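You operate a simulated robot arm through the tools that you are given. There is no shell and no other tool.

The job below is to be done with a simulated robot arm. You get a single attempt, and the scene is never put back.

Task
Put things in order on the speckled bench. At the end: the teal-cap jar stands where the beaker stood; the purple bottle is in the orange crate; the blue filter stands on top of the blue slide; the beaker from the speckled bench stands where the purple bottle stood; the vial (marked "29") from the speckled bench is on the grey box; whatever was shut is shut again. Leave all else as you found it, and nothing knocked over.
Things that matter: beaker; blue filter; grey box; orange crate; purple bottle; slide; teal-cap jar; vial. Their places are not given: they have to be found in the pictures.

It is judged by the outcome, as a careful person would: the job done as asked, and still so three seconds after it is handed in. It fails if anything else is knocked over, pushed out of place, dropped, spilled or broken. A push-on lid holds only when it is set on centred and level and pressed home; a screw cap is set on level and turned clockwise until tight.

Robot
A 7-joint arm with a two-finger parallel gripper, fixed in place. Base frame: the origin is at the foot of the arm, x ahead of it, y to its left, z up; the work surface is at about z = 80. Readings come in mm, degrees, newtons and seconds.
With the tool pointing down near the work surface it reaches from about 200 to 600 mm from the base axis. Its first joint turns from -66.0 to 66.0 degrees. Payload 2.6 kg.
Tool frame: the origin (TCP) lies between the finger pads and is the grasp point; the fingertips stand 30 mm ahead of it; z points along the fingers, y is the line along which they close. Largest opening 94 mm; finger width 28, thickness 10; the body of the gripper, 50 by 96 mm, starts 55 mm behind the TCP.
Orientation is that of the tool frame in the base frame, as a unit quaternion [w, x, y, z]. With the fingers straight down and closing along the base's y, the tool's x points along the base's -x, its y along +y and its z along -z.

Tools
- The arm moves only by the tool nudge_tool. Its argument "series" is a list of rows, each an object of numbers (a shift or turn left out is 0, a gripper value left out holds the last): "gripper": the opening, from 0 (shut) to 1 (fully open); "tx", "ty", "tz": the shift along the tool's x, y, z in units of 20 mm (1.0 is 20 mm); "ax", "ay", "az": the turn, a rotation vector about the tool's x, y, z in units of 5 degrees (1.0 is 5 degrees). In form: [{"gripper": .., "tx": .., "ty": .., "tz": .., "ax": .., "ay": .., "az": ..}, ...]. A call has 1 to 20 rows; each row shifts and turns the commanded pose from where the row before left it, along the tool's axes as they then stand. A call with a number of a shift or a turn outside -1 to 1 is refused whole. Each row takes 0.2 s and may step no farther than 50 mm and 8.6 degrees from the row before; otherwise, or with a gripper value out of range, the whole call is refused. A pose out of reach is approached as far as the arm can. The call stops where the force on the tool passes 40 N (or 10 N more than at its start, if that is more) or the arm is blocked; 0.2 s more then pass. Each finger travels about 72 mm/s and halts on what it meets, pressing with about 24 N; the grip force reading is that of the motor and also rises with nothing between the fingers. The clock runs only during rows and for 0.2 s after the last one: add rows that do not move to give the fingers time. It gives the time, the measured TCP pose, the force on the tool (base axes), the opening and the grip force at its end, in the units of the frame above (readings bear some noise), with the torque about the TCP (base axes, N m) and any sound that the robot's microphone picked up.
- Cameras (640 x 400 px; columns grow to the right, rows downward): "scene" is fixed at [41.1, 447.6, 567.8]; the picture's right is [-0.63, -0.77, 0.00], its down [-0.52, 0.42, -0.74] and it looks along [0.57, -0.47, -0.67] (base axes); focal length 252 px, centre (320, 200). "wrist" rides on the gripper at [76, 14, -102] in the tool frame; the picture's right is [-0.18, 0.98, 0.00], its down [-0.75, -0.14, -0.64] and it looks along [-0.63, -0.12, 0.77] (tool axes); focal length 243 px, centre (320, 200).
- snapshot(camera): a new picture of that camera. No time passes.
- point_at(camera, pixels): for up to 12 pixels [column, row] of the newest picture of that camera ("zoom" is the newest enlarged one), the place [x, y, z] in the base frame of the surface seen there, good to about 2 mm, but the place of the scene camera against the robot may be out by one fixed shift of up to 18 mm in any direction. No time passes.
- enlarge(camera, box): a new picture of the part [left, top, right, bottom] of that camera's present view, enlarged. No time passes.
- hand_in(): hands the job in; it is judged then, once.

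Unless the task says otherwise, let go and move clear before handing in.

The tools are called by a JSON object that holds its "op" and its "data". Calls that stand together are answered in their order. nudge_tool: Moves the arm, as the interface text tells. Its arguments: {"type":"object","properties":{"series":{"type":"array","items":{"type":"object","properties":{"gripper":{"type":"number"},"tx":{"type":"number"},"ty":{"type":"number"},"tz":{"type":"number"},"ax":{"type":"number"},"ay":{"type":"number"},"az":{"type":"number"}}}}},"required":["series"]} The other tools are called the same way: snapshot (camera) takes a picture; point_at (camera, pixels) gives the place of the surface under pixels of a picture; enlarge (camera, box) takes an enlarged picture of a part of a camera's view; hand_in () hands the job in.

At the start:

```text
time: 0.0
eef_pos: [293.8, 210.7, 369.6]
orientation: [0.001, -0.001, 1.0, -0.001]
force: [0.3, 0.2, -0.6]
wrist_torque: [0.0, -0.02, 0.01]
opening: 93.9
grip_force: 0.2
```

scene: 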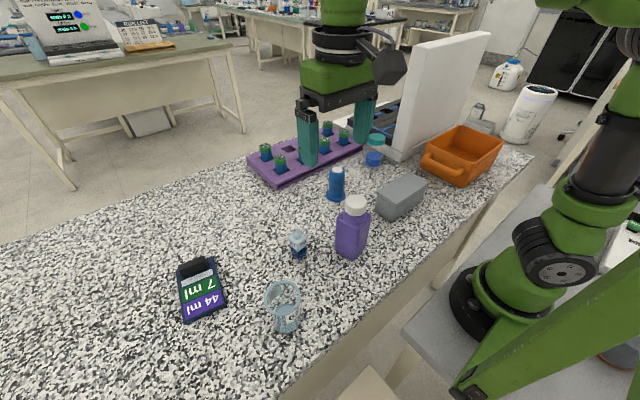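
wrist: 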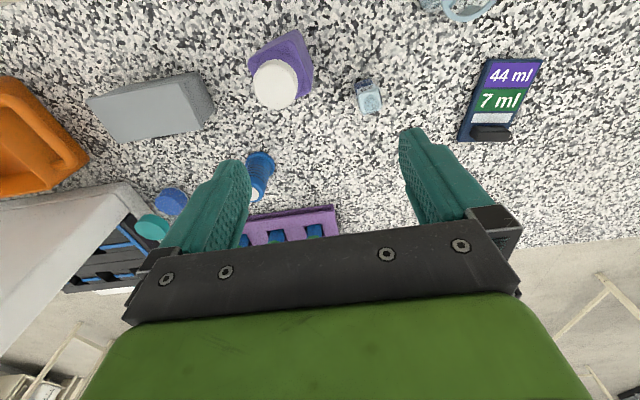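

The scene shows the beaker at about (283,303), a vial at (298,245), the purple bottle at (352,228), a blue filter-like object at (336,183), the grey box at (400,197), the orange crate at (463,155) and teal/blue items at (375,147). I'll enlarge those regions to tell them apart.

{"op": "enlarge", "data": {"camera": "scene", "box": [240, 100, 400, 200]}}

{"op": "enlarge", "data": {"camera": "scene", "box": [340, 100, 540, 225]}}

{"op": "enlarge", "data": {"camera": "scene", "box": [160, 190, 400, 340]}}

{"op": "enlarge", "data": {"camera": "wrist", "box": [0, 120, 360, 345]}}

{"op": "enlarge", "data": {"camera": "wrist", "box": [200, 0, 560, 225]}}

```text
4.00 times, centred on (320, 150) of scene
```

zoom: 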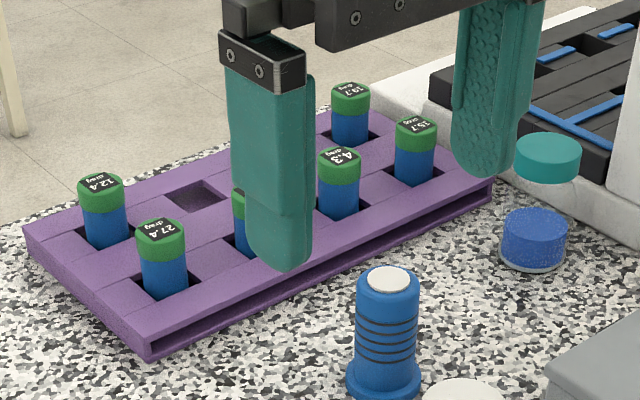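

```text
3.20 times, centred on (440, 162) of scene
```

zoom: 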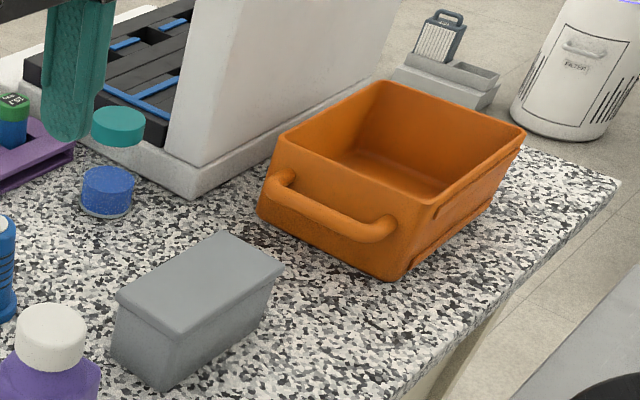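

```text
2.67 times, centred on (280, 265) of scene
```

zoom: 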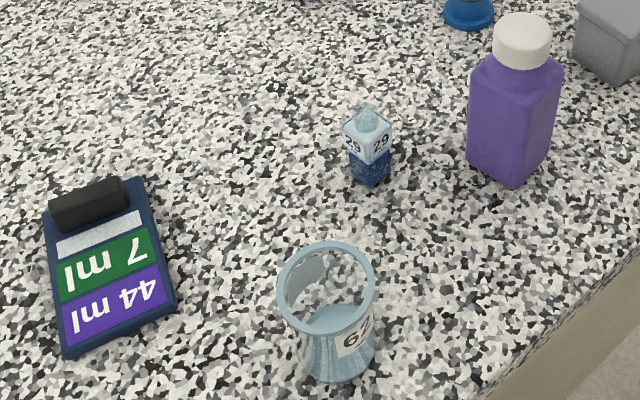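

```text
1.78 times, centred on (180, 232) of wrist
```

zoom: 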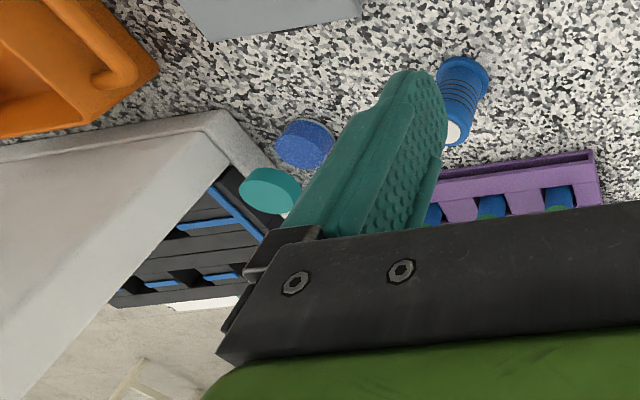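

```text
1.78 times, centred on (380, 112) of wrist
```

zoom: 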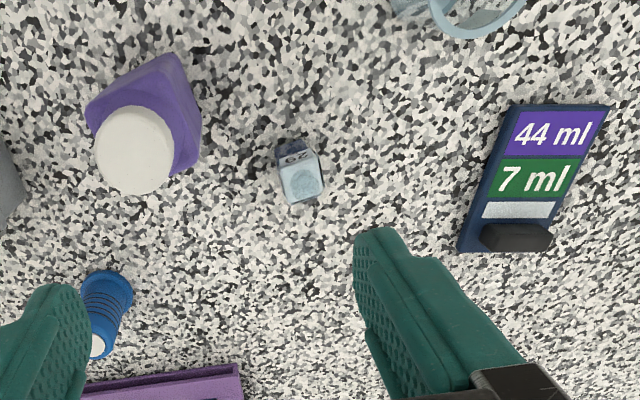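

The dark blue board at (200,285), and the black tray with blue strips at (390,115) behind the upright panel, are both still unclear. I'll measure positions and look closer at these.

{"op": "point_at", "data": {"camera": "scene", "pixels": [[355, 204], [352, 252], [283, 290], [284, 325], [298, 238], [298, 257], [336, 170], [335, 198], [376, 140], [374, 162], [400, 185], [465, 165]]}}

{"op": "point_at", "data": {"camera": "wrist", "pixels": [[273, 88], [305, 90], [369, 100], [370, 115], [258, 160], [255, 190], [171, 200], [153, 227], [150, 105], [500, 100], [30, 160], [462, 15]]}}

{"op": "enlarge", "data": {"camera": "scene", "box": [330, 70, 430, 170]}}

{"op": "enlarge", "data": {"camera": "scene", "box": [160, 245, 240, 330]}}

{"op": "enlarge", "data": {"camera": "scene", "box": [440, 180, 640, 400]}}

{"op": "enlarge", "data": {"camera": "scene", "box": [0, 0, 240, 100]}}

```text
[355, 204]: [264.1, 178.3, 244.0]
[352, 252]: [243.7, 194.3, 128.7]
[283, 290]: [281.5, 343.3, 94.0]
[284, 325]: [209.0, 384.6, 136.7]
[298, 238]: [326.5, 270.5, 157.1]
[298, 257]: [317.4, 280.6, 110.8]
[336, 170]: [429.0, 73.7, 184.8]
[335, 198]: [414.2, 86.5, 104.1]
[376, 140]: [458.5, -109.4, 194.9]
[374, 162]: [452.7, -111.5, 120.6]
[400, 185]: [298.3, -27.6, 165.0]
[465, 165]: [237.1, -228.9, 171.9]
```

```text
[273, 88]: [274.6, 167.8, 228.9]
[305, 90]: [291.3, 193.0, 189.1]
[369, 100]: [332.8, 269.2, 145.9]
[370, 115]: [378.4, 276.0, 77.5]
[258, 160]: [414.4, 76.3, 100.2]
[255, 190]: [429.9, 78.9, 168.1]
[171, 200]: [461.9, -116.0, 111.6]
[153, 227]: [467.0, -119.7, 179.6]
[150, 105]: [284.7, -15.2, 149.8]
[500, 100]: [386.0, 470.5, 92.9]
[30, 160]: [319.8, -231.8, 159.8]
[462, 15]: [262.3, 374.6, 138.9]
```

```text
4.00 times, centred on (380, 120) of scene
```

zoom: 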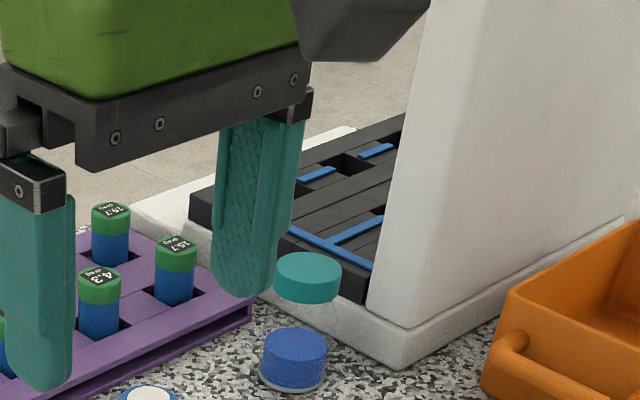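

```text
4.71 times, centred on (200, 288) of scene
```

zoom: 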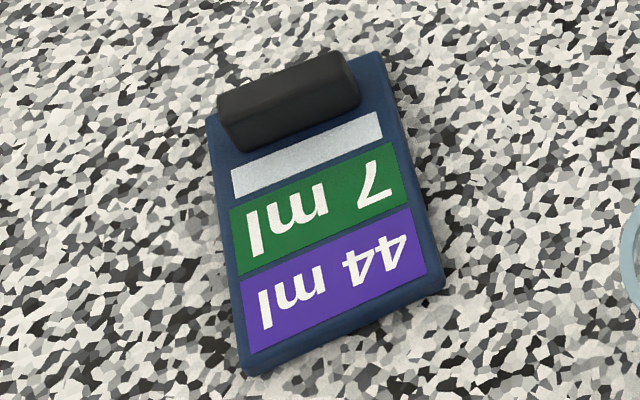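

```text
1.82 times, centred on (540, 290) of scene
```

zoom: 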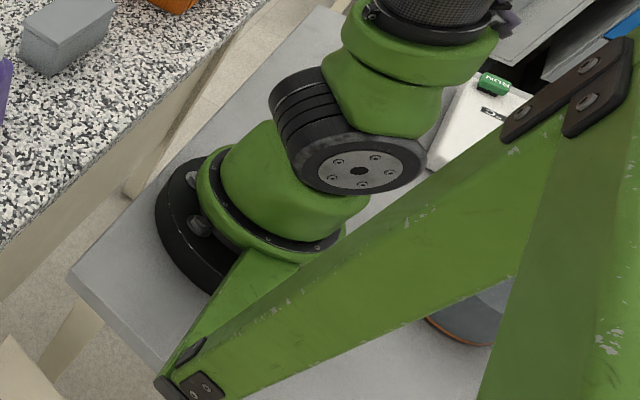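

```text
2.67 times, centred on (120, 50) of scene
```

zoom: 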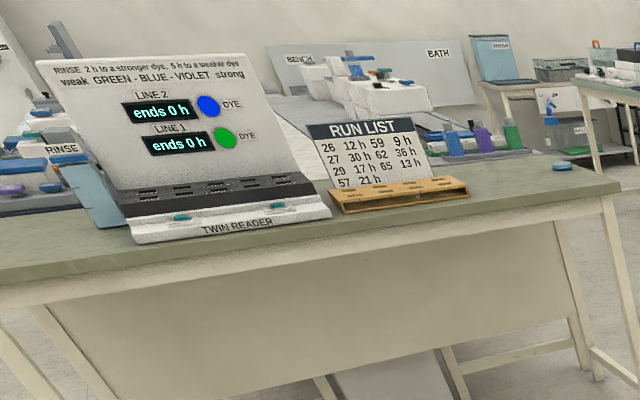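

The reader-like unit with a black tray and blue strips sits at about (390,115) and is a candidate for "slide". I'll measure the tray and panel before moving the wrist camera over.

{"op": "point_at", "data": {"camera": "scene", "pixels": [[424, 152], [420, 46], [488, 34], [395, 150], [420, 140], [418, 120], [410, 114], [424, 107], [380, 118], [500, 60], [531, 153], [400, 162]]}}

{"op": "point_at", "data": {"camera": "wrist", "pixels": [[130, 185], [125, 225], [110, 255], [105, 275], [65, 290], [100, 185], [10, 205], [60, 250], [90, 285], [130, 250]]}}

```text
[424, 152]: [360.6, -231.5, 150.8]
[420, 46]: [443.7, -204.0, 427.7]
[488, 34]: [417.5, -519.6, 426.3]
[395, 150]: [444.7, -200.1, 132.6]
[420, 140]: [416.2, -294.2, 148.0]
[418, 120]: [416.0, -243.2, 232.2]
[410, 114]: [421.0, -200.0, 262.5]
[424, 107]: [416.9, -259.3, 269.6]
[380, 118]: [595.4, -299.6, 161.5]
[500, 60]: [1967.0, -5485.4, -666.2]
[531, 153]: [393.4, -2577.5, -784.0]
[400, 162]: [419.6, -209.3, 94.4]
```

```text
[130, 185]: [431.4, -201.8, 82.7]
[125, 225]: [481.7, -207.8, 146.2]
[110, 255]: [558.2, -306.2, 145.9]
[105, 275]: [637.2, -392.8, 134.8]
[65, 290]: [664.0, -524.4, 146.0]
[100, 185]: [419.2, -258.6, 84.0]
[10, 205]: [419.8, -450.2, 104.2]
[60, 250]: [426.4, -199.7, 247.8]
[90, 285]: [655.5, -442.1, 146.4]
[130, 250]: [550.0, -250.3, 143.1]
```

The panel stands at x≈420–445, y −200 to −520, up to z≈428, with the tray behind it. I'll raise the arm and move to look over the tray from y≈−110, turning to face it.

{"op": "nudge_tool", "data": {"series": [{"tz": -1, "ty": -1, "tx": -0.8}, {"tz": -1, "ty": -1, "tx": -0.8}, {"tz": -1, "ty": -1, "tx": -0.8}, {"tz": -1, "ty": -1, "tx": -0.8}, {"tz": -1, "ty": -1, "tx": -0.8}, {"tz": -1, "ty": -1}, {"ty": -1}, {"ty": -1}, {"ty": -1}, {"ty": -1}, {"ty": -1}, {"ty": -1}, {"ty": -1}, {"az": 1}, {"az": 1}, {"az": 1}, {"az": 1}, {"az": 1}, {"az": 1}]}}

{"op": "snapshot", "data": {"camera": "wrist"}}

{"op": "snapshot", "data": {"camera": "scene"}}

```text
time: 4.0
eef_pos: [375.2, -28.9, 470.6]
orientation: [0.001, 0.26, 0.966, 0.0]
force: [-0.1, -0.4, 0.0]
wrist_torque: [0.01, 0.02, 0.0]
opening: 93.6
grip_force: 0.2
out of reach, approached as far as the arm can: row 6
```

```text
taken
```

wrist: 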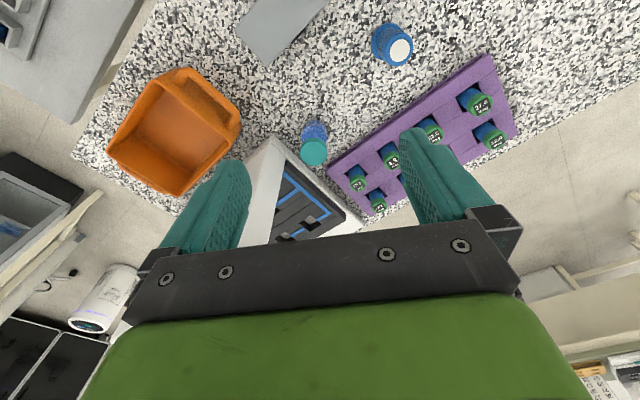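

```text
taken
```

scene: 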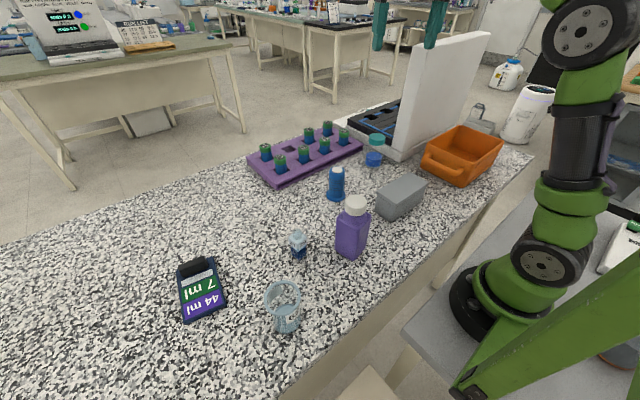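

The tray is now unobstructed in the scene view near (385,115). I'll enlarge it there and in the wrist view near (305,200).

{"op": "enlarge", "data": {"camera": "scene", "box": [330, 80, 430, 170]}}

{"op": "enlarge", "data": {"camera": "wrist", "box": [240, 100, 380, 260]}}

{"op": "enlarge", "data": {"camera": "wrist", "box": [320, 0, 540, 220]}}

{"op": "enlarge", "data": {"camera": "wrist", "box": [80, 0, 340, 200]}}

```text
4.44 times, centred on (380, 125) of scene
```

zoom: 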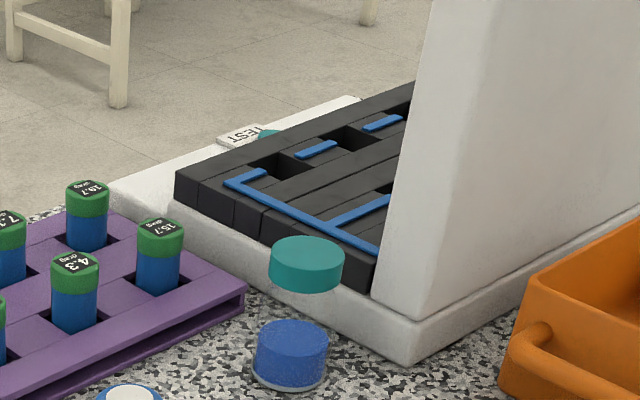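

```text
2.50 times, centred on (310, 180) of wrist
```

zoom: 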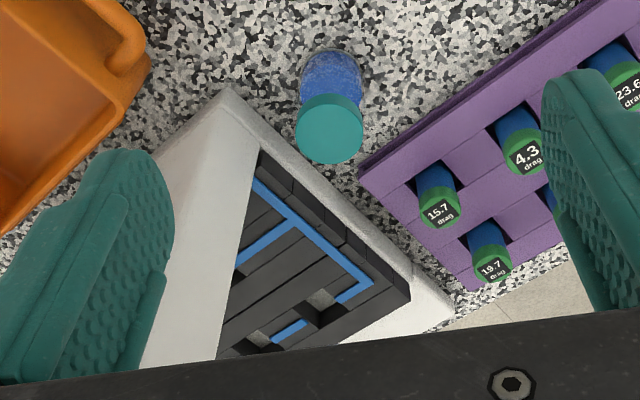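

```text
1.82 times, centred on (430, 110) of wrist
```

zoom: 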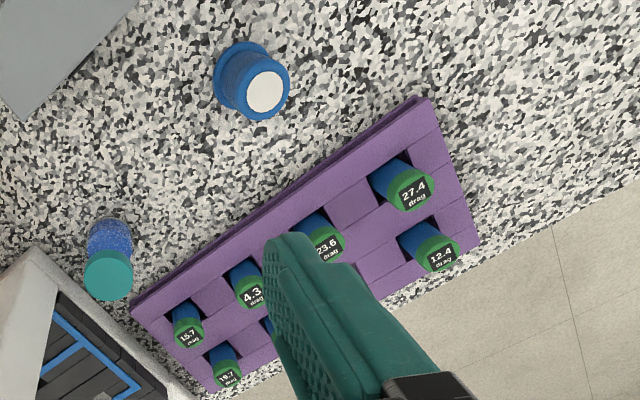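

```text
2.00 times, centred on (210, 100) of wrist
```

zoom: 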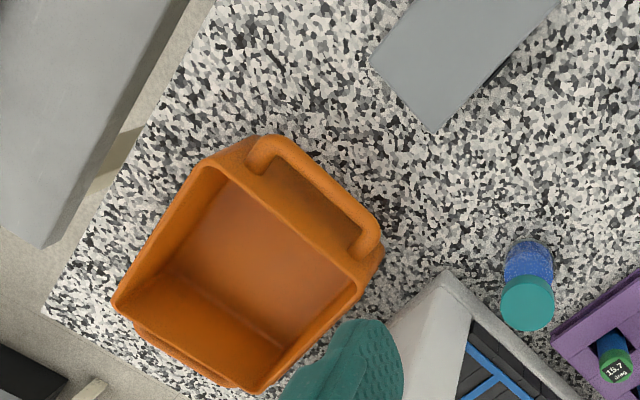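

The tray's blue strips look like painted bands around slots, so I need to see behind the panel. I'll move out to about (500,−60,400) and turn so the wrist camera looks along −y past the panel.

{"op": "nudge_tool", "data": {"series": [{"tz": 1}, {"tz": 1}, {"tz": 1}, {"tz": 0.5}, {"tx": -1, "ty": 0.3}, {"tx": -1, "ty": 0.3}, {"tx": -1, "ty": 0.3}, {"tx": -1, "ty": 0.3}, {"tx": -1, "ty": 0.3}, {"tx": -1, "ty": 0.3}, {"az": 1}, {"az": 1}, {"az": 1}, {"az": 1}, {"az": 1}, {"az": 1}, {"az": 1}, {"az": 1}, {"az": 1}]}}

{"op": "snapshot", "data": {"camera": "wrist"}}

```text
time: 8.0
eef_pos: [484.8, -54.5, 400.0]
orientation: [0.0, 0.609, 0.793, -0.001]
force: [0.2, 0.1, -0.3]
wrist_torque: [0.0, 0.02, 0.02]
opening: 94.3
grip_force: 0.1
out of reach, approached as far as the arm can: row 10
```

```text
taken
```

wrist: 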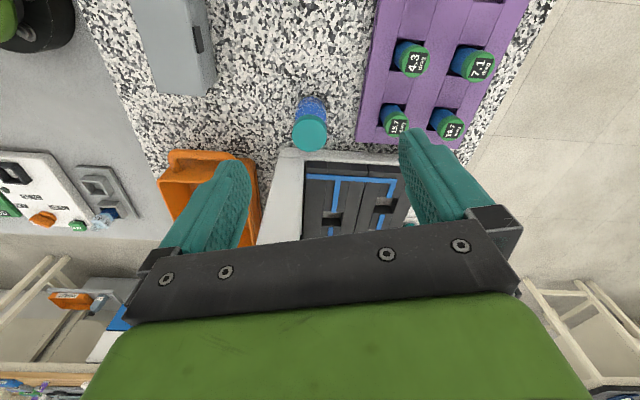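

The near part of the tray shows only black slots with blue outlines near (350,195). I'll tilt the tool forward so the camera sees farther along the tray.

{"op": "nudge_tool", "data": {"series": [{"ay": -1}, {"ay": -1}, {"ay": -1}, {"ay": -1}, {"ay": -1}, {"ay": -1}]}}

{"op": "snapshot", "data": {"camera": "wrist"}}

```text
time: 9.4
eef_pos: [484.3, -55.5, 400.2]
orientation: [0.205, 0.589, 0.765, -0.158]
force: [-0.9, -0.1, 0.7]
wrist_torque: [0.02, -0.03, -0.01]
opening: 94.1
grip_force: 0.1
```

```text
taken
```

wrist: 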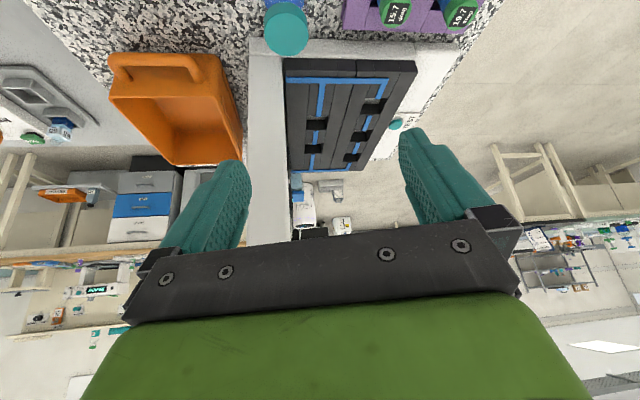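

The tray holds only empty slots, so the slide isn't there. I'll level the tool and zoom in on the grey side-table devices and the grey box's dark handle.

{"op": "nudge_tool", "data": {"series": [{"ay": 1}, {"ay": 1}, {"ay": 1}, {"ay": 1}, {"ay": 1}, {"ay": 1}]}}

{"op": "enlarge", "data": {"camera": "wrist", "box": [0, 120, 200, 250]}}

{"op": "enlarge", "data": {"camera": "wrist", "box": [100, 0, 360, 160]}}

{"op": "enlarge", "data": {"camera": "scene", "box": [440, 70, 560, 150]}}

{"op": "enlarge", "data": {"camera": "scene", "box": [310, 150, 440, 260]}}

```text
time: 10.8
eef_pos: [484.6, -54.0, 399.9]
orientation: [0.001, 0.609, 0.793, 0.001]
force: [0.8, 0.3, -0.2]
wrist_torque: [-0.02, 0.03, 0.02]
opening: 93.9
grip_force: 0.1
```

```text
3.08 times, centred on (100, 185) of wrist
```

zoom: 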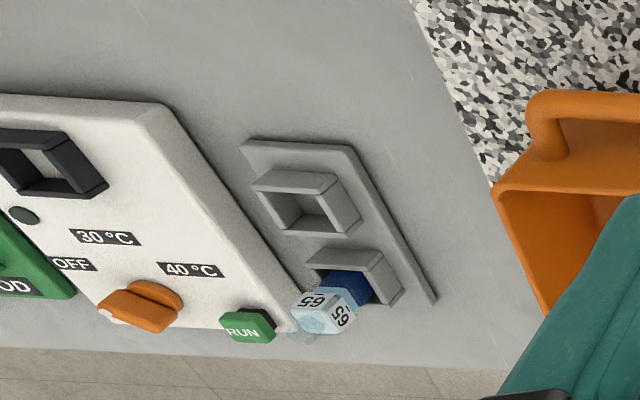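

```text
2.46 times, centred on (230, 80) of wrist
```

zoom: 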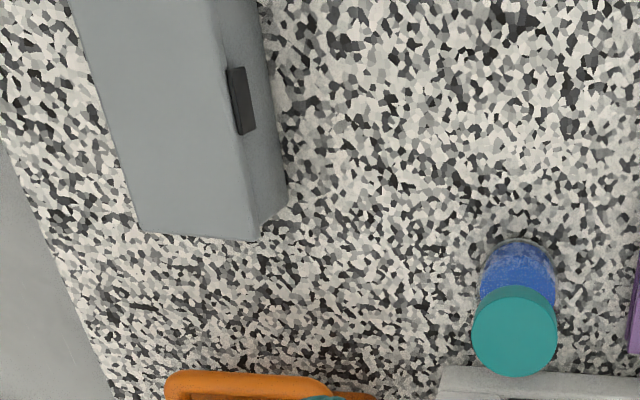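

```text
5.00 times, centred on (500, 110) of scene
```

zoom: 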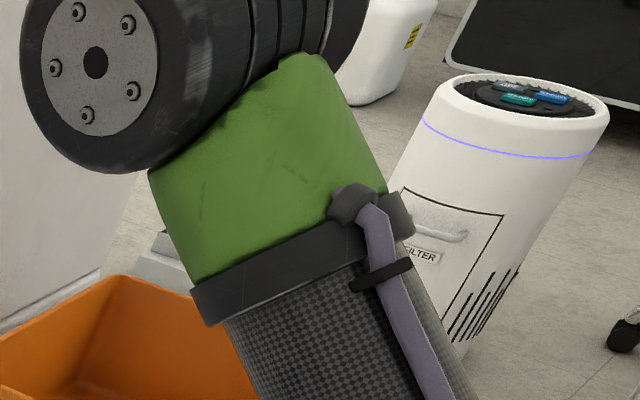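

```text
3.64 times, centred on (375, 205) of scene
```

zoom: 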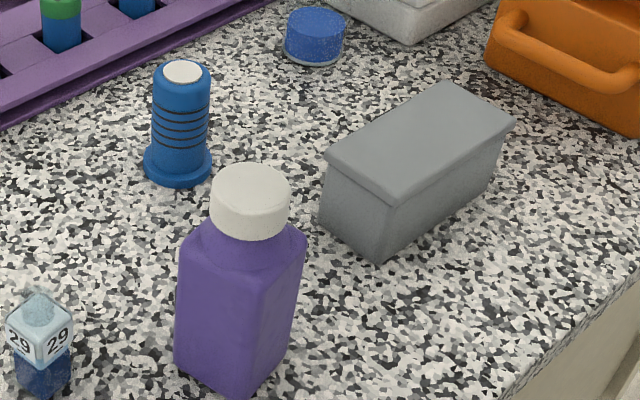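

The grey box has a lid with a dark latch at about (198,40), and the "65" vial sits on the side table. The blue ribbed cylinder looks like the filter. I'll turn back and inspect the +y end of the bench, including the dark blue board.

{"op": "nudge_tool", "data": {"series": [{"az": -1}, {"az": -1}, {"az": -1}, {"az": -1}, {"az": -1}, {"az": -1}, {"az": -1}, {"az": -1}, {"az": -1}, {"az": -1}, {"az": -1}, {"az": -1}, {"az": -1}, {"az": -1}, {"az": -1}]}}

{"op": "nudge_tool", "data": {"series": [{"tx": 1, "ty": 1}, {"tx": 1, "ty": 1}, {"tx": 1, "ty": 1}, {"tx": 1, "ty": 1}, {"tx": 1, "ty": 1}, {"tx": 1, "ty": 1}, {"tx": 1, "ty": 1}, {"tx": 1, "ty": 1}, {"ty": 1}, {"ty": 1}, {"ty": 1}, {"ty": 1}, {"ty": 1}, {"ty": 1}, {"ty": 1}, {"ty": 1}, {"ty": 1}, {"ty": 1}]}}

{"op": "snapshot", "data": {"camera": "wrist"}}

{"op": "snapshot", "data": {"camera": "scene"}}

```text
time: 14.0
eef_pos: [484.5, -55.1, 399.0]
orientation: [0.001, -0.002, 1.0, 0.0]
force: [0.1, 0.0, 0.3]
wrist_torque: [-0.03, -0.01, 0.0]
opening: 94.0
grip_force: 0.1
```

```text
time: 17.8
eef_pos: [324.6, 304.8, 400.2]
orientation: [0.0, 0.001, 1.0, 0.0]
force: [-0.6, 0.1, -0.6]
wrist_torque: [0.03, -0.01, 0.0]
opening: 93.9
grip_force: 0.0
```

```text
taken
```

wrist: 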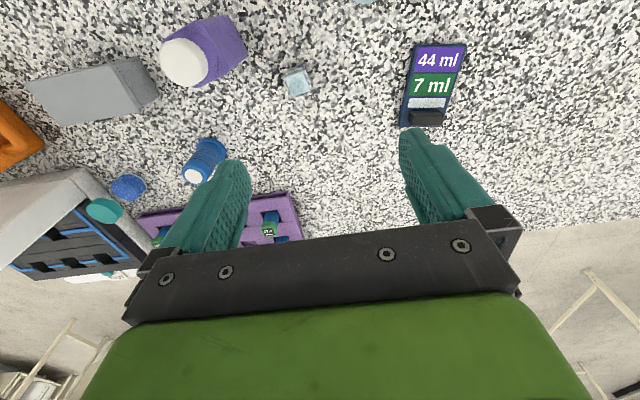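

```text
taken
```

scene: 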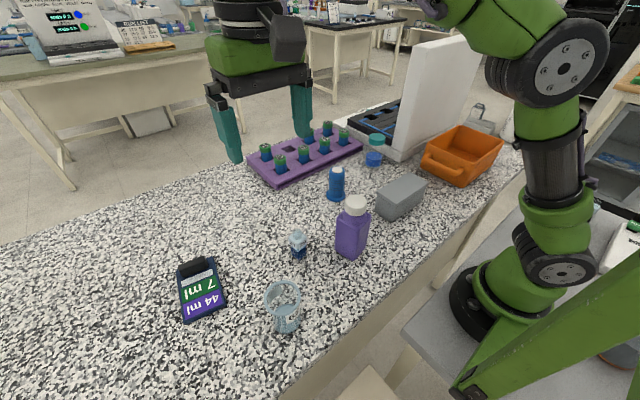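

The dark blue board at wrist (432,85) is the only slab on the bench, and I take it as the blue slide. I'll measure it and the other items with the more trustworthy wrist camera.

{"op": "point_at", "data": {"camera": "wrist", "pixels": [[418, 46], [463, 46], [440, 60], [433, 85], [405, 122], [443, 122], [426, 103], [427, 118], [470, 60], [298, 80], [297, 92], [184, 62]]}}

{"op": "point_at", "data": {"camera": "scene", "pixels": [[185, 320], [226, 303], [206, 305], [198, 285], [180, 266], [215, 258], [195, 275], [196, 262], [205, 312], [268, 285], [299, 290], [283, 280]]}}

{"op": "enlarge", "data": {"camera": "wrist", "box": [380, 20, 500, 140]}}

{"op": "enlarge", "data": {"camera": "scene", "box": [250, 220, 370, 340]}}

```text
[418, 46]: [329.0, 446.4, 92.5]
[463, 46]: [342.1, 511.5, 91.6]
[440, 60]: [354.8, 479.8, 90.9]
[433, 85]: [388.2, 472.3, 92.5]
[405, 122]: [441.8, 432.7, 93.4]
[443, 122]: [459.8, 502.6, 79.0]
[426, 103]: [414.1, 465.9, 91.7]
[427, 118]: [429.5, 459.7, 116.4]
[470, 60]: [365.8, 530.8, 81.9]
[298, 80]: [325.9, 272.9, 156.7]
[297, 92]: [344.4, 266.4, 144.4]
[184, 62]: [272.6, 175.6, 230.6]
```

```text
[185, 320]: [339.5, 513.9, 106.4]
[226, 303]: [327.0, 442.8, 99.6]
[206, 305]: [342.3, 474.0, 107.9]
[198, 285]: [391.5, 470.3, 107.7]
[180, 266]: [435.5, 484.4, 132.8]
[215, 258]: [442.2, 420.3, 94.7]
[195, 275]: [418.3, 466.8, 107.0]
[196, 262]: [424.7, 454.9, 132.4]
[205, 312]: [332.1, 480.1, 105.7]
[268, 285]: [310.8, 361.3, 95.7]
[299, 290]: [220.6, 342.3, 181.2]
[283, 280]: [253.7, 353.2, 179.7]
```

```text
3.33 times, centred on (440, 80) of wrist
```

zoom: 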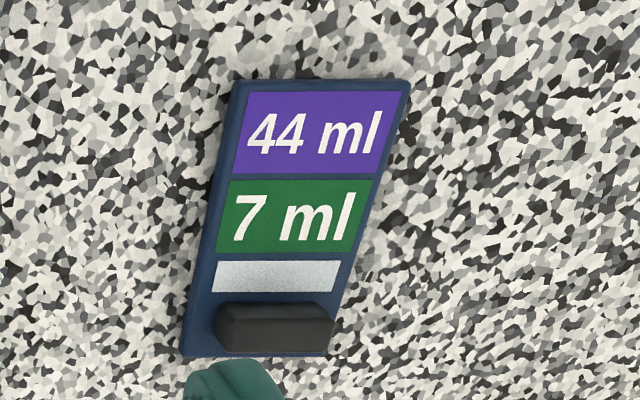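

```text
3.33 times, centred on (310, 280) of scene
```

zoom: 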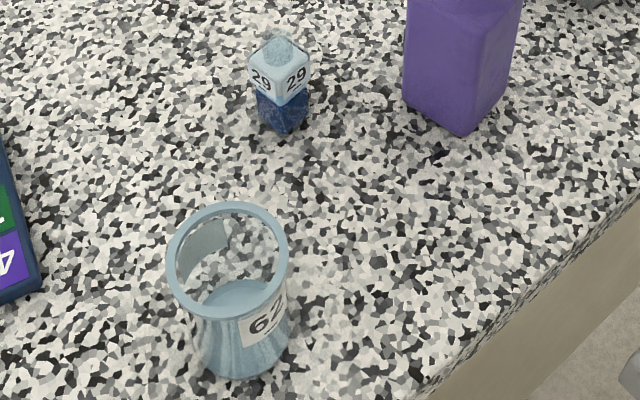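

The scene camera reads about 15 mm high (slide top 107 against 92 on the wrist), so I'll rely on the wrist camera. The slide is about 66×115 mm, centred near (390,470), with its top at z≈92. Next I'll look at the bottle from closer.

{"op": "nudge_tool", "data": {"series": [{"tx": 1, "ty": -1}, {"tx": 1, "ty": -1}, {"tx": 1, "ty": -1}, {"tx": 1, "ty": -1}, {"tx": 1, "ty": -1}, {"tx": 1, "ty": -1}, {"tx": 0.2, "ty": -0.6}]}}

{"op": "snapshot", "data": {"camera": "wrist"}}

```text
time: 19.4
eef_pos: [200.6, 174.3, 399.6]
orientation: [0.0, 0.0, 1.0, 0.0]
force: [0.8, -0.1, -0.4]
wrist_torque: [0.0, -0.02, 0.0]
opening: 93.6
grip_force: 0.1
```

```text
taken
```

wrist: 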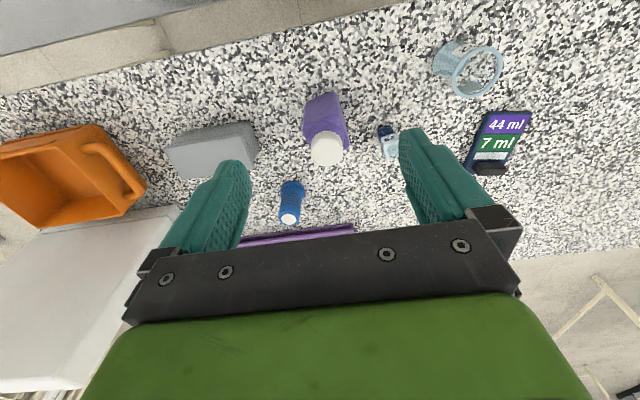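

All the bench items are now in one wrist view: beaker (468,70), bottle (326,130), vial (388,140), grey box (210,148) and crate (75,175). I'll enlarge and measure.

{"op": "enlarge", "data": {"camera": "wrist", "box": [270, 70, 420, 180]}}

{"op": "point_at", "data": {"camera": "wrist", "pixels": [[326, 148], [311, 150], [341, 150], [326, 136], [326, 162], [307, 105], [306, 125], [344, 110], [341, 100], [322, 96], [325, 115], [348, 125]]}}

{"op": "point_at", "data": {"camera": "wrist", "pixels": [[477, 55], [455, 68], [501, 68], [477, 98], [440, 60], [455, 45], [388, 130], [389, 146], [383, 140], [397, 140], [380, 128], [392, 125]]}}

{"op": "enlarge", "data": {"camera": "wrist", "box": [370, 20, 550, 190]}}

{"op": "enlarge", "data": {"camera": "wrist", "box": [0, 100, 270, 240]}}

```text
3.64 times, centred on (345, 125) of wrist
```

zoom: 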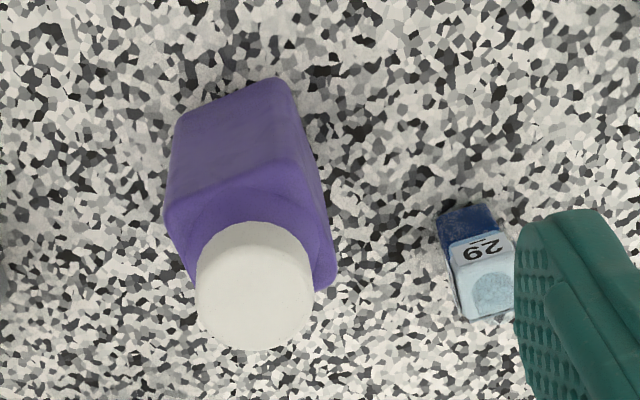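

```text
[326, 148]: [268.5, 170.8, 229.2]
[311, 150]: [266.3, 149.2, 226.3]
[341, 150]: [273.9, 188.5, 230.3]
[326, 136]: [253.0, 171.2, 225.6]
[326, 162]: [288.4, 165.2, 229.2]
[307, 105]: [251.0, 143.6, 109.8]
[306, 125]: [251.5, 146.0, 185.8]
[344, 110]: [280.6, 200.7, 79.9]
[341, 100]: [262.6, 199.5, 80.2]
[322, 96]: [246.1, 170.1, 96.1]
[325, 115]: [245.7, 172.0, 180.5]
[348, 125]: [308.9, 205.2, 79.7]
```

```text
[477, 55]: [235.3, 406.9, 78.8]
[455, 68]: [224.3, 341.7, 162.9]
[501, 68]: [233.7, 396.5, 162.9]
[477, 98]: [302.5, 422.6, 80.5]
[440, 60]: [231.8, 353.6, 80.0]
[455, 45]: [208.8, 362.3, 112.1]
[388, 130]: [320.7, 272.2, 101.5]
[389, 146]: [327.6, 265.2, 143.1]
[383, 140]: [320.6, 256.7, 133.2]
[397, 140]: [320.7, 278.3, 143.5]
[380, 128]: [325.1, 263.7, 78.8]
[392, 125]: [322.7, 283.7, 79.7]
```

```text
2.35 times, centred on (460, 105) of wrist
```

zoom: 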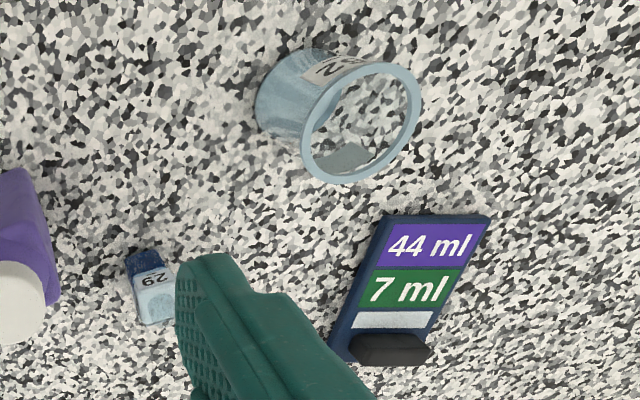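

```text
2.37 times, centred on (135, 170) of wrist
```

zoom: 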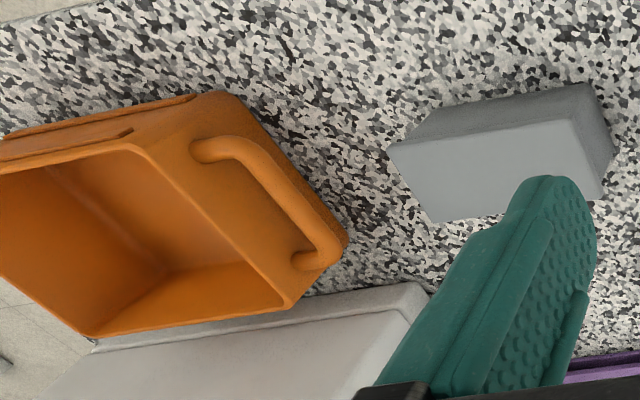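

The bottle's cap is centred near (270,170) with its top at z≈229. I need the yaw of its square body, so I'll sample the face points in a zoom.

{"op": "enlarge", "data": {"camera": "wrist", "box": [290, 80, 370, 170]}}

{"op": "point_at", "data": {"camera": "zoom", "pixels": [[150, 130], [200, 110], [250, 90], [300, 80], [150, 200], [200, 180], [250, 160], [300, 150], [345, 180], [360, 230], [340, 130], [370, 280]]}}

```text
4.44 times, centred on (330, 125) of wrist
```

zoom: 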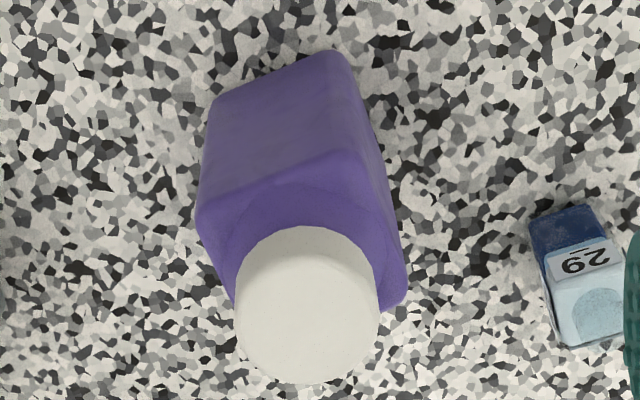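

```text
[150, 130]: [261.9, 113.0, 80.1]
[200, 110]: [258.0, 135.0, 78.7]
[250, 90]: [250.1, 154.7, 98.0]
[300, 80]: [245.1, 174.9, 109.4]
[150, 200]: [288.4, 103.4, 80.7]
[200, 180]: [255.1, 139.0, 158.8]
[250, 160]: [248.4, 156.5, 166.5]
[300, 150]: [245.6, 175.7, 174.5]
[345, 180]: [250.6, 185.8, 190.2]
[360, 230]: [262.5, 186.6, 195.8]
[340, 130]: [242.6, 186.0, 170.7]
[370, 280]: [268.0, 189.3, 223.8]
```

The body's −x face runs with slope dx/dy≈−0.21. That makes it a square of about 49 mm, yawed ≈12.4° and centred at (270.5,169.5). Next I'll measure the crate and grey box.

{"op": "enlarge", "data": {"camera": "wrist", "box": [0, 100, 270, 240]}}

{"op": "point_at", "data": {"camera": "zoom", "pixels": [[130, 146], [290, 302], [85, 330], [5, 165], [155, 270], [100, 220], [200, 300], [80, 230], [225, 260], [345, 240], [230, 95], [310, 265]]}}

{"op": "point_at", "data": {"camera": "zoom", "pixels": [[390, 145], [575, 118], [600, 195], [432, 220], [500, 160], [612, 150], [585, 90], [415, 115], [500, 110], [425, 288], [430, 190], [560, 130]]}}

```text
2.37 times, centred on (135, 170) of wrist
```

zoom: 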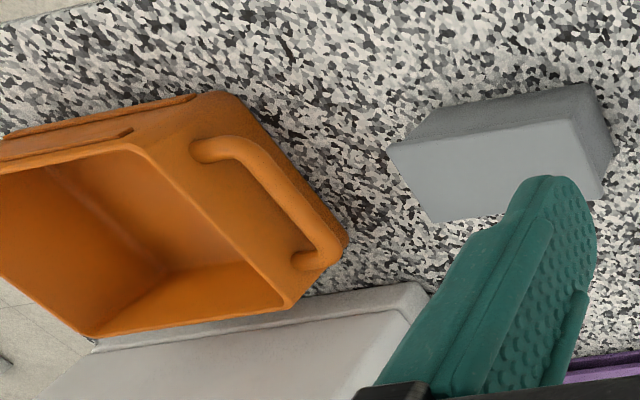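

```text
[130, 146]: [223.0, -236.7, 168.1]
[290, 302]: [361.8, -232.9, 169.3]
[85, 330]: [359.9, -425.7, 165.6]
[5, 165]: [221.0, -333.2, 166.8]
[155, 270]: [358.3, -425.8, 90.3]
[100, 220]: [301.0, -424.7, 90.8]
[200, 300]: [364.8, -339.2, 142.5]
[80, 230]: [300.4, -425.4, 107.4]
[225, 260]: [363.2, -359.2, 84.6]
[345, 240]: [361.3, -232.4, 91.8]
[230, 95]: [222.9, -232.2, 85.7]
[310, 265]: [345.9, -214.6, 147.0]
```

```text
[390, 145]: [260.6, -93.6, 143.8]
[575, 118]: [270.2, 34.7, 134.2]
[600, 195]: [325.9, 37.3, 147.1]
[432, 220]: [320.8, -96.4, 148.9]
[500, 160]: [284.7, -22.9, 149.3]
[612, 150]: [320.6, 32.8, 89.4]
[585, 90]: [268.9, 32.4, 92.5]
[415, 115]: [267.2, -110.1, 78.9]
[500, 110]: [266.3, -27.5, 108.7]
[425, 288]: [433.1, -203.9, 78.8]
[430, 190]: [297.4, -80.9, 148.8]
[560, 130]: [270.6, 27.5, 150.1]
```

The crate spans x 221–362, y −232 to −428, with rim z≈168 and floor ≈85. The grey box lid top is z≈149, x 261–326, y −96 to 37. I'll go above the bottle, yaw −12.4° about tool z, and descend partway to check alignment.

{"op": "nudge_tool", "data": {"series": [{"tx": -1, "gripper": 1}, {"tx": -1, "ty": -0.24}, {"tx": -1}, {"tx": -0.495}, {"az": -1}, {"az": -1}, {"az": -0.48}, {"tz": 1}, {"tz": 1}, {"tz": 1}, {"tz": 1}, {"tz": 1}, {"tz": 1}, {}]}}

{"op": "snapshot", "data": {"camera": "scene"}}

{"op": "snapshot", "data": {"camera": "wrist"}}

```text
time: 22.4
eef_pos: [271.1, 167.4, 279.9]
orientation: [0.0, -0.108, 0.994, 0.0]
force: [-0.1, -0.1, 0.2]
wrist_torque: [0.03, -0.01, -0.06]
opening: 93.8
grip_force: 0.0
```

```text
taken
```

scene: 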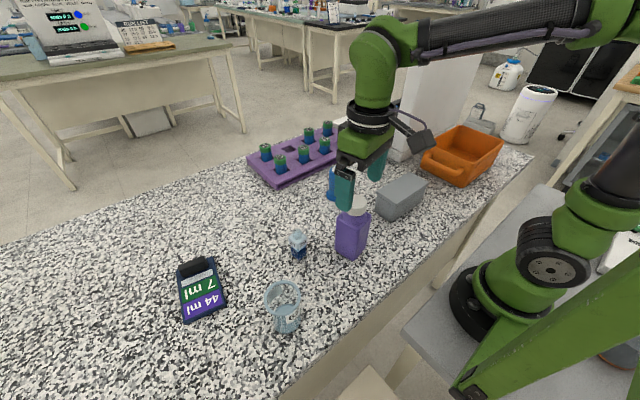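

```text
taken
```

wrist: 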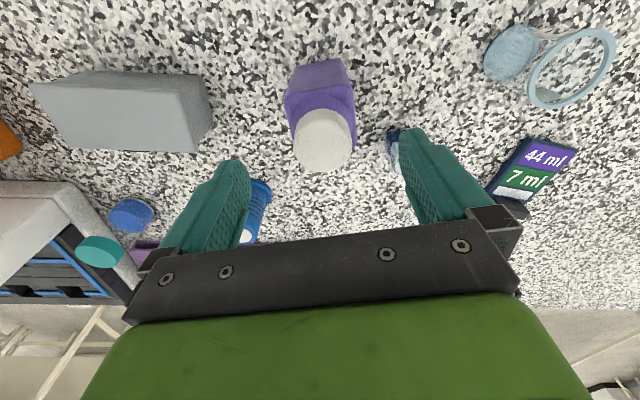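

The cap at wrist (323,140) is centred between the fingers and the body lines up. I'll descend to TCP z≈187, just clear of the cap under the palm.

{"op": "nudge_tool", "data": {"series": [{"tz": 0.8, "ty": 0.08}, {"tz": 0.8}, {"tz": 0.8}, {"tz": 0.8}, {"tz": 0.8}, {"tz": 0.65}, {}]}}

{"op": "enlarge", "data": {"camera": "scene", "box": [310, 120, 440, 270]}}

```text
time: 24.0
eef_pos: [269.7, 170.3, 186.7]
orientation: [0.001, -0.107, 0.994, 0.0]
force: [-0.6, -1.4, 0.4]
wrist_torque: [0.02, 0.01, 0.01]
opening: 93.9
grip_force: 0.2
```

```text
2.67 times, centred on (375, 195) of scene
```

zoom: 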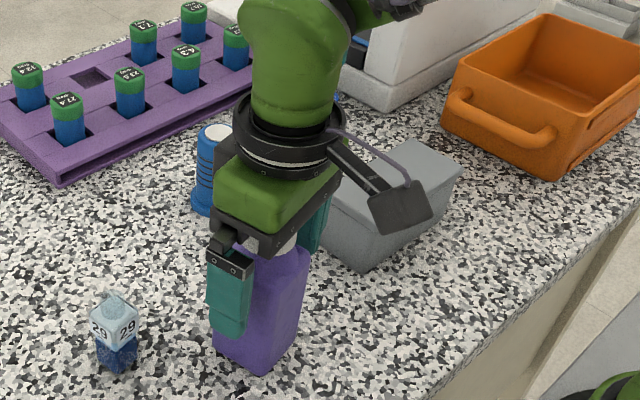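

The fingers straddle the upper body with the cap clear of the palm. I'll close on it.

{"op": "nudge_tool", "data": {"series": [{"gripper": 0.45}, {"gripper": 0.3}, {"gripper": 0.3}, {"gripper": 0.3}, {}]}}

```text
time: 25.2
eef_pos: [270.3, 171.2, 186.9]
orientation: [0.001, -0.108, 0.994, 0.0]
force: [0.8, -0.5, 0.5]
wrist_torque: [0.0, -0.13, -0.03]
opening: 60.1
grip_force: 23.9
```

The grip is at 60 mm and 24 N, so the bottle is held. I'll lift it 120 mm straight up.

{"op": "nudge_tool", "data": {"series": [{"tz": -0.5, "gripper": 0.3}, {"tz": -1}, {"tz": -1}, {"tz": -1}, {"tz": -1}, {"tz": -1}, {"tz": -0.5}, {"az": 1}, {"az": 1}, {"az": 0.48}, {}]}}

{"op": "snapshot", "data": {"camera": "scene"}}

{"op": "snapshot", "data": {"camera": "wrist"}}

```text
time: 27.6
eef_pos: [269.7, 169.8, 307.9]
orientation: [0.0, 0.0, 1.0, 0.0]
force: [0.2, -0.1, -3.5]
wrist_torque: [-0.02, 0.01, -0.01]
opening: 60.4
grip_force: 23.5
```

```text
taken
```

scene: 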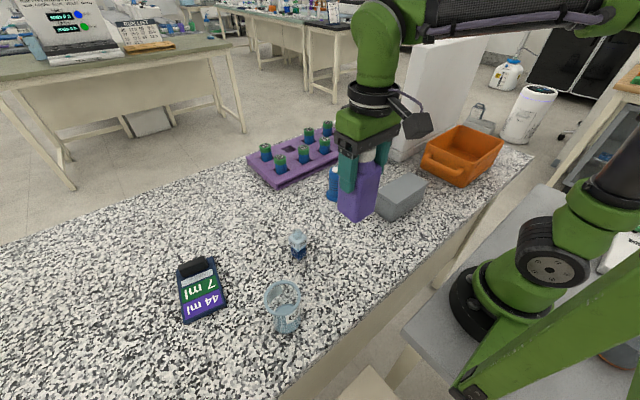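

```text
taken
```

wrist: 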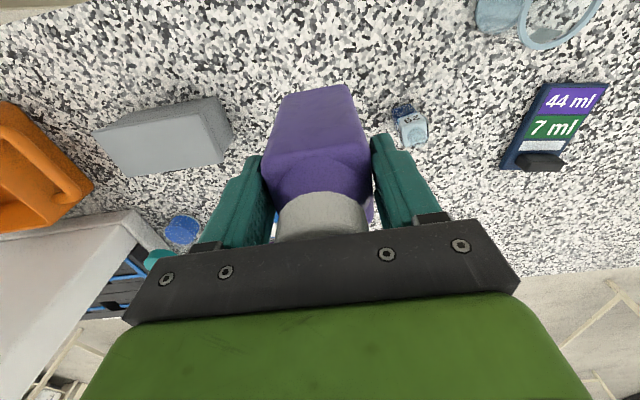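

The bottle is held upright and clear of the bench, and the force reads −3.5 N. I'll carry it over the grey box (top 149) to above the crate.

{"op": "nudge_tool", "data": {"series": [{"ty": -1}, {"ty": -1}, {"ty": -1}, {"ty": -1}, {"ty": -1}, {"ty": -1}, {"ty": -1}, {"ty": -1}, {"ty": -1}, {"ty": -1}, {"ty": -1}, {"ty": -1}, {"ty": -1}, {"ty": -1}, {"ty": -1}, {"ty": -1}, {"ty": -1}, {"ty": -1}, {"ty": -1}, {"ty": -1}]}}

{"op": "nudge_tool", "data": {"series": [{"ty": -1, "tx": -0.55}, {"ty": -1, "tx": -0.55}, {"ty": -1}, {"ty": -0.7}, {}]}}

{"op": "snapshot", "data": {"camera": "scene"}}

{"op": "snapshot", "data": {"camera": "wrist"}}

```text
time: 31.8
eef_pos: [270.5, -230.7, 307.6]
orientation: [0.0, 0.0, 1.0, 0.0]
force: [-0.2, 0.1, -3.0]
wrist_torque: [0.01, 0.03, 0.0]
opening: 60.3
grip_force: 23.9
```

```text
time: 33.0
eef_pos: [293.1, -304.8, 306.5]
orientation: [-0.001, 0.0, 1.0, 0.0]
force: [-0.2, 0.6, -3.5]
wrist_torque: [0.08, 0.02, 0.02]
opening: 60.4
grip_force: 24.0
```

```text
taken
```

scene: 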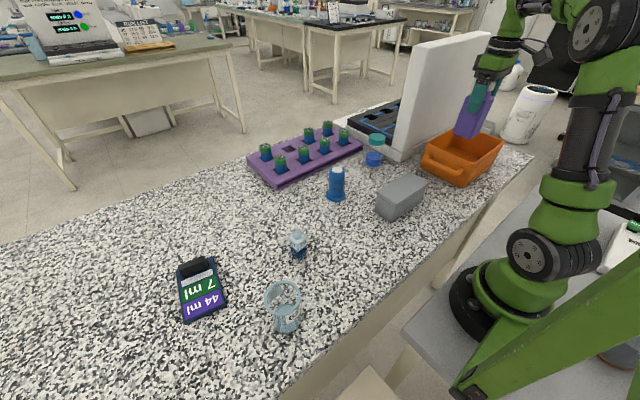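

```text
taken
```

wrist: 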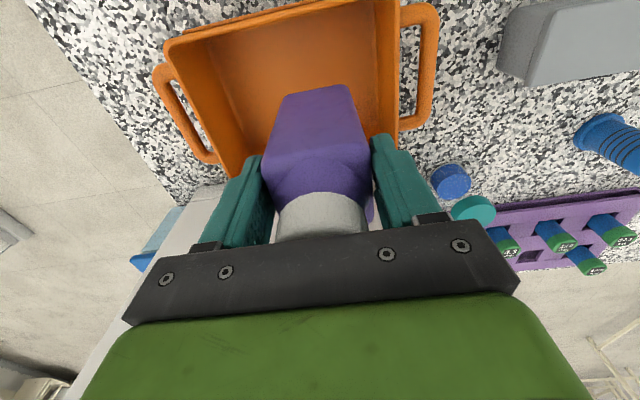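

The bottle hangs over the crate. I'll verify the crate's rim and floor from this view before lowering.

{"op": "point_at", "data": {"camera": "wrist", "pixels": [[390, 20], [398, 110], [168, 40], [215, 150], [290, 12], [300, 75], [260, 50], [360, 60], [230, 130], [385, 120], [250, 140], [320, 40]]}}

```text
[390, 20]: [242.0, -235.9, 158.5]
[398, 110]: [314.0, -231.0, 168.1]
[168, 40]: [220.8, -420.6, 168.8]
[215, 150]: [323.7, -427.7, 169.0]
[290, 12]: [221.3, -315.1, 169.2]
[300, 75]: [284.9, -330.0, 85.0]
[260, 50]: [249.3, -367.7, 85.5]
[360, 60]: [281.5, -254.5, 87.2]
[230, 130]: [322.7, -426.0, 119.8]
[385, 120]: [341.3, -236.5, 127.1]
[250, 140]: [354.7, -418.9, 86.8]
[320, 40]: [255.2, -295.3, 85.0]
```

The crate floor is z≈85 and the walls are clear all round. The bottle bottom hangs 107 mm below the TCP, so I'll lower to about 194 and then inch down until contact.

{"op": "nudge_tool", "data": {"series": [{"tz": 1}, {"tz": 1}, {"tz": 1}, {"tz": 1}, {"tz": 1}, {"tz": 0.4}, {"tz": 0.1}, {"tz": 0.1}, {"tz": 0.05}, {}]}}

```text
time: 35.2
eef_pos: [291.3, -304.3, 193.7]
orientation: [0.0, 0.0, 1.0, 0.0]
force: [0.2, -0.6, -3.5]
wrist_torque: [0.02, 0.03, 0.03]
opening: 60.1
grip_force: 23.8
```

{"op": "nudge_tool", "data": {"series": [{"tz": 0.05}, {"tz": 0.05}, {}]}}

```text
time: 36.0
eef_pos: [293.0, -304.1, 193.6]
orientation: [0.001, 0.001, 1.0, 0.0]
force: [-2.9, 1.4, 6.2]
wrist_torque: [0.37, 0.25, 0.08]
opening: 60.4
grip_force: 23.7
```

The force flipped to +6 N, so the bottle rests on the crate floor. I'll open and rise straight up.

{"op": "nudge_tool", "data": {"series": [{"gripper": 0.75}, {"gripper": 0.85}, {}, {"tz": -0.5}, {"tz": -1}, {"tz": -1}, {"tz": -1}, {"tz": -1}, {"tz": -1}, {"tz": -1}, {}]}}

{"op": "snapshot", "data": {"camera": "scene"}}

{"op": "snapshot", "data": {"camera": "wrist"}}

```text
time: 38.4
eef_pos: [291.1, -304.4, 321.2]
orientation: [-0.001, 0.0, 1.0, 0.0]
force: [0.2, -0.6, 0.0]
wrist_torque: [-0.03, -0.04, -0.05]
opening: 79.8
grip_force: 0.1
```

```text
taken
```

scene: 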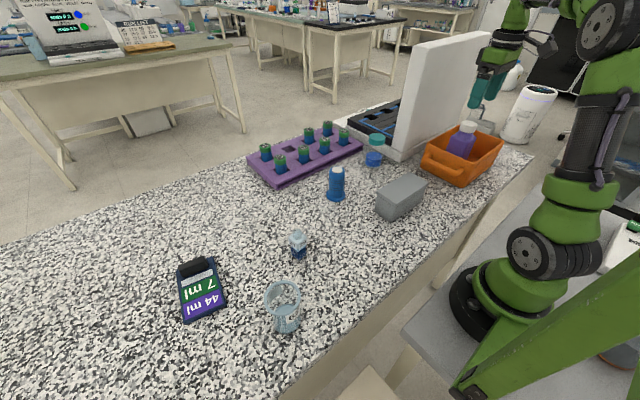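

```text
taken
```

wrist: 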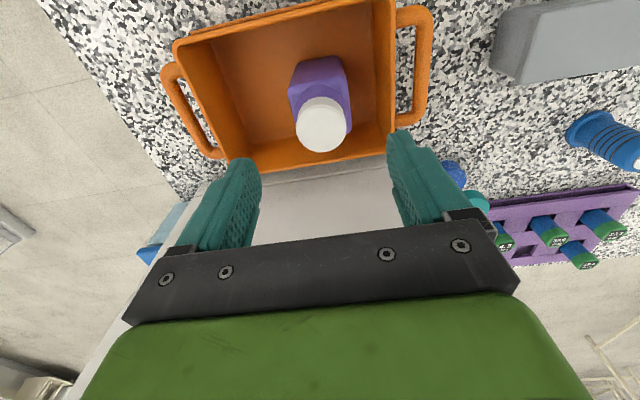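

The bottle stands upright in the crate. I'll check the cap against the TCP for calibration, then fly back to see the beaker close up.

{"op": "point_at", "data": {"camera": "wrist", "pixels": [[322, 125], [298, 125], [345, 125], [322, 105], [322, 148]]}}

{"op": "nudge_tool", "data": {"series": [{"ty": 1, "tx": 0.5, "tz": -0.3, "gripper": 1}, {"ty": 1, "tx": 0.5, "tz": -0.3}, {"ty": 1, "tx": 0.5, "tz": -0.3}, {"ty": 1, "tx": 0.5, "tz": -0.3}, {"ty": 1, "tx": 0.5, "tz": -0.3}, {"ty": 1, "tx": 0.5}, {"ty": 1, "tx": 0.5}, {"ty": 1, "tx": 0.5}, {"ty": 1}, {"ty": 1}, {"ty": 1}, {"ty": 1}, {"ty": 1}, {"ty": 1}, {"ty": 1}, {"ty": 1}, {"ty": 1}, {"ty": 1}, {"ty": 1}, {"ty": 1}]}}

{"op": "nudge_tool", "data": {"series": [{"ty": 1}, {"ty": 1}, {"ty": 1}, {"ty": 1}, {"ty": 1}, {"ty": 1}, {"ty": 1}, {"ty": 1}, {"ty": 1}, {"ty": 1}, {"ty": 1}, {"ty": 1}, {"ty": 1}, {}]}}

{"op": "snapshot", "data": {"camera": "wrist"}}

```text
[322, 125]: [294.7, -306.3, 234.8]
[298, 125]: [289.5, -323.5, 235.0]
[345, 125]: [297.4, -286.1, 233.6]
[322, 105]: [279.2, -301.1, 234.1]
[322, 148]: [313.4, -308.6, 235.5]
```

```text
time: 42.6
eef_pos: [211.5, 96.7, 351.9]
orientation: [0.0, 0.0, 1.0, 0.0]
force: [0.0, -0.4, -0.5]
wrist_torque: [0.02, -0.01, -0.01]
opening: 93.9
grip_force: 0.2
```

```text
time: 45.6
eef_pos: [212.2, 355.0, 351.5]
orientation: [0.0, 0.0, 1.0, 0.0]
force: [0.1, 0.5, 0.2]
wrist_torque: [0.0, 0.0, 0.0]
opening: 93.8
grip_force: 0.1
```

```text
taken
```

wrist: 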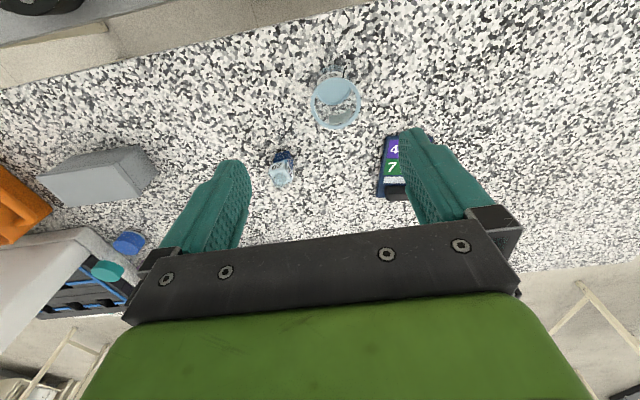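

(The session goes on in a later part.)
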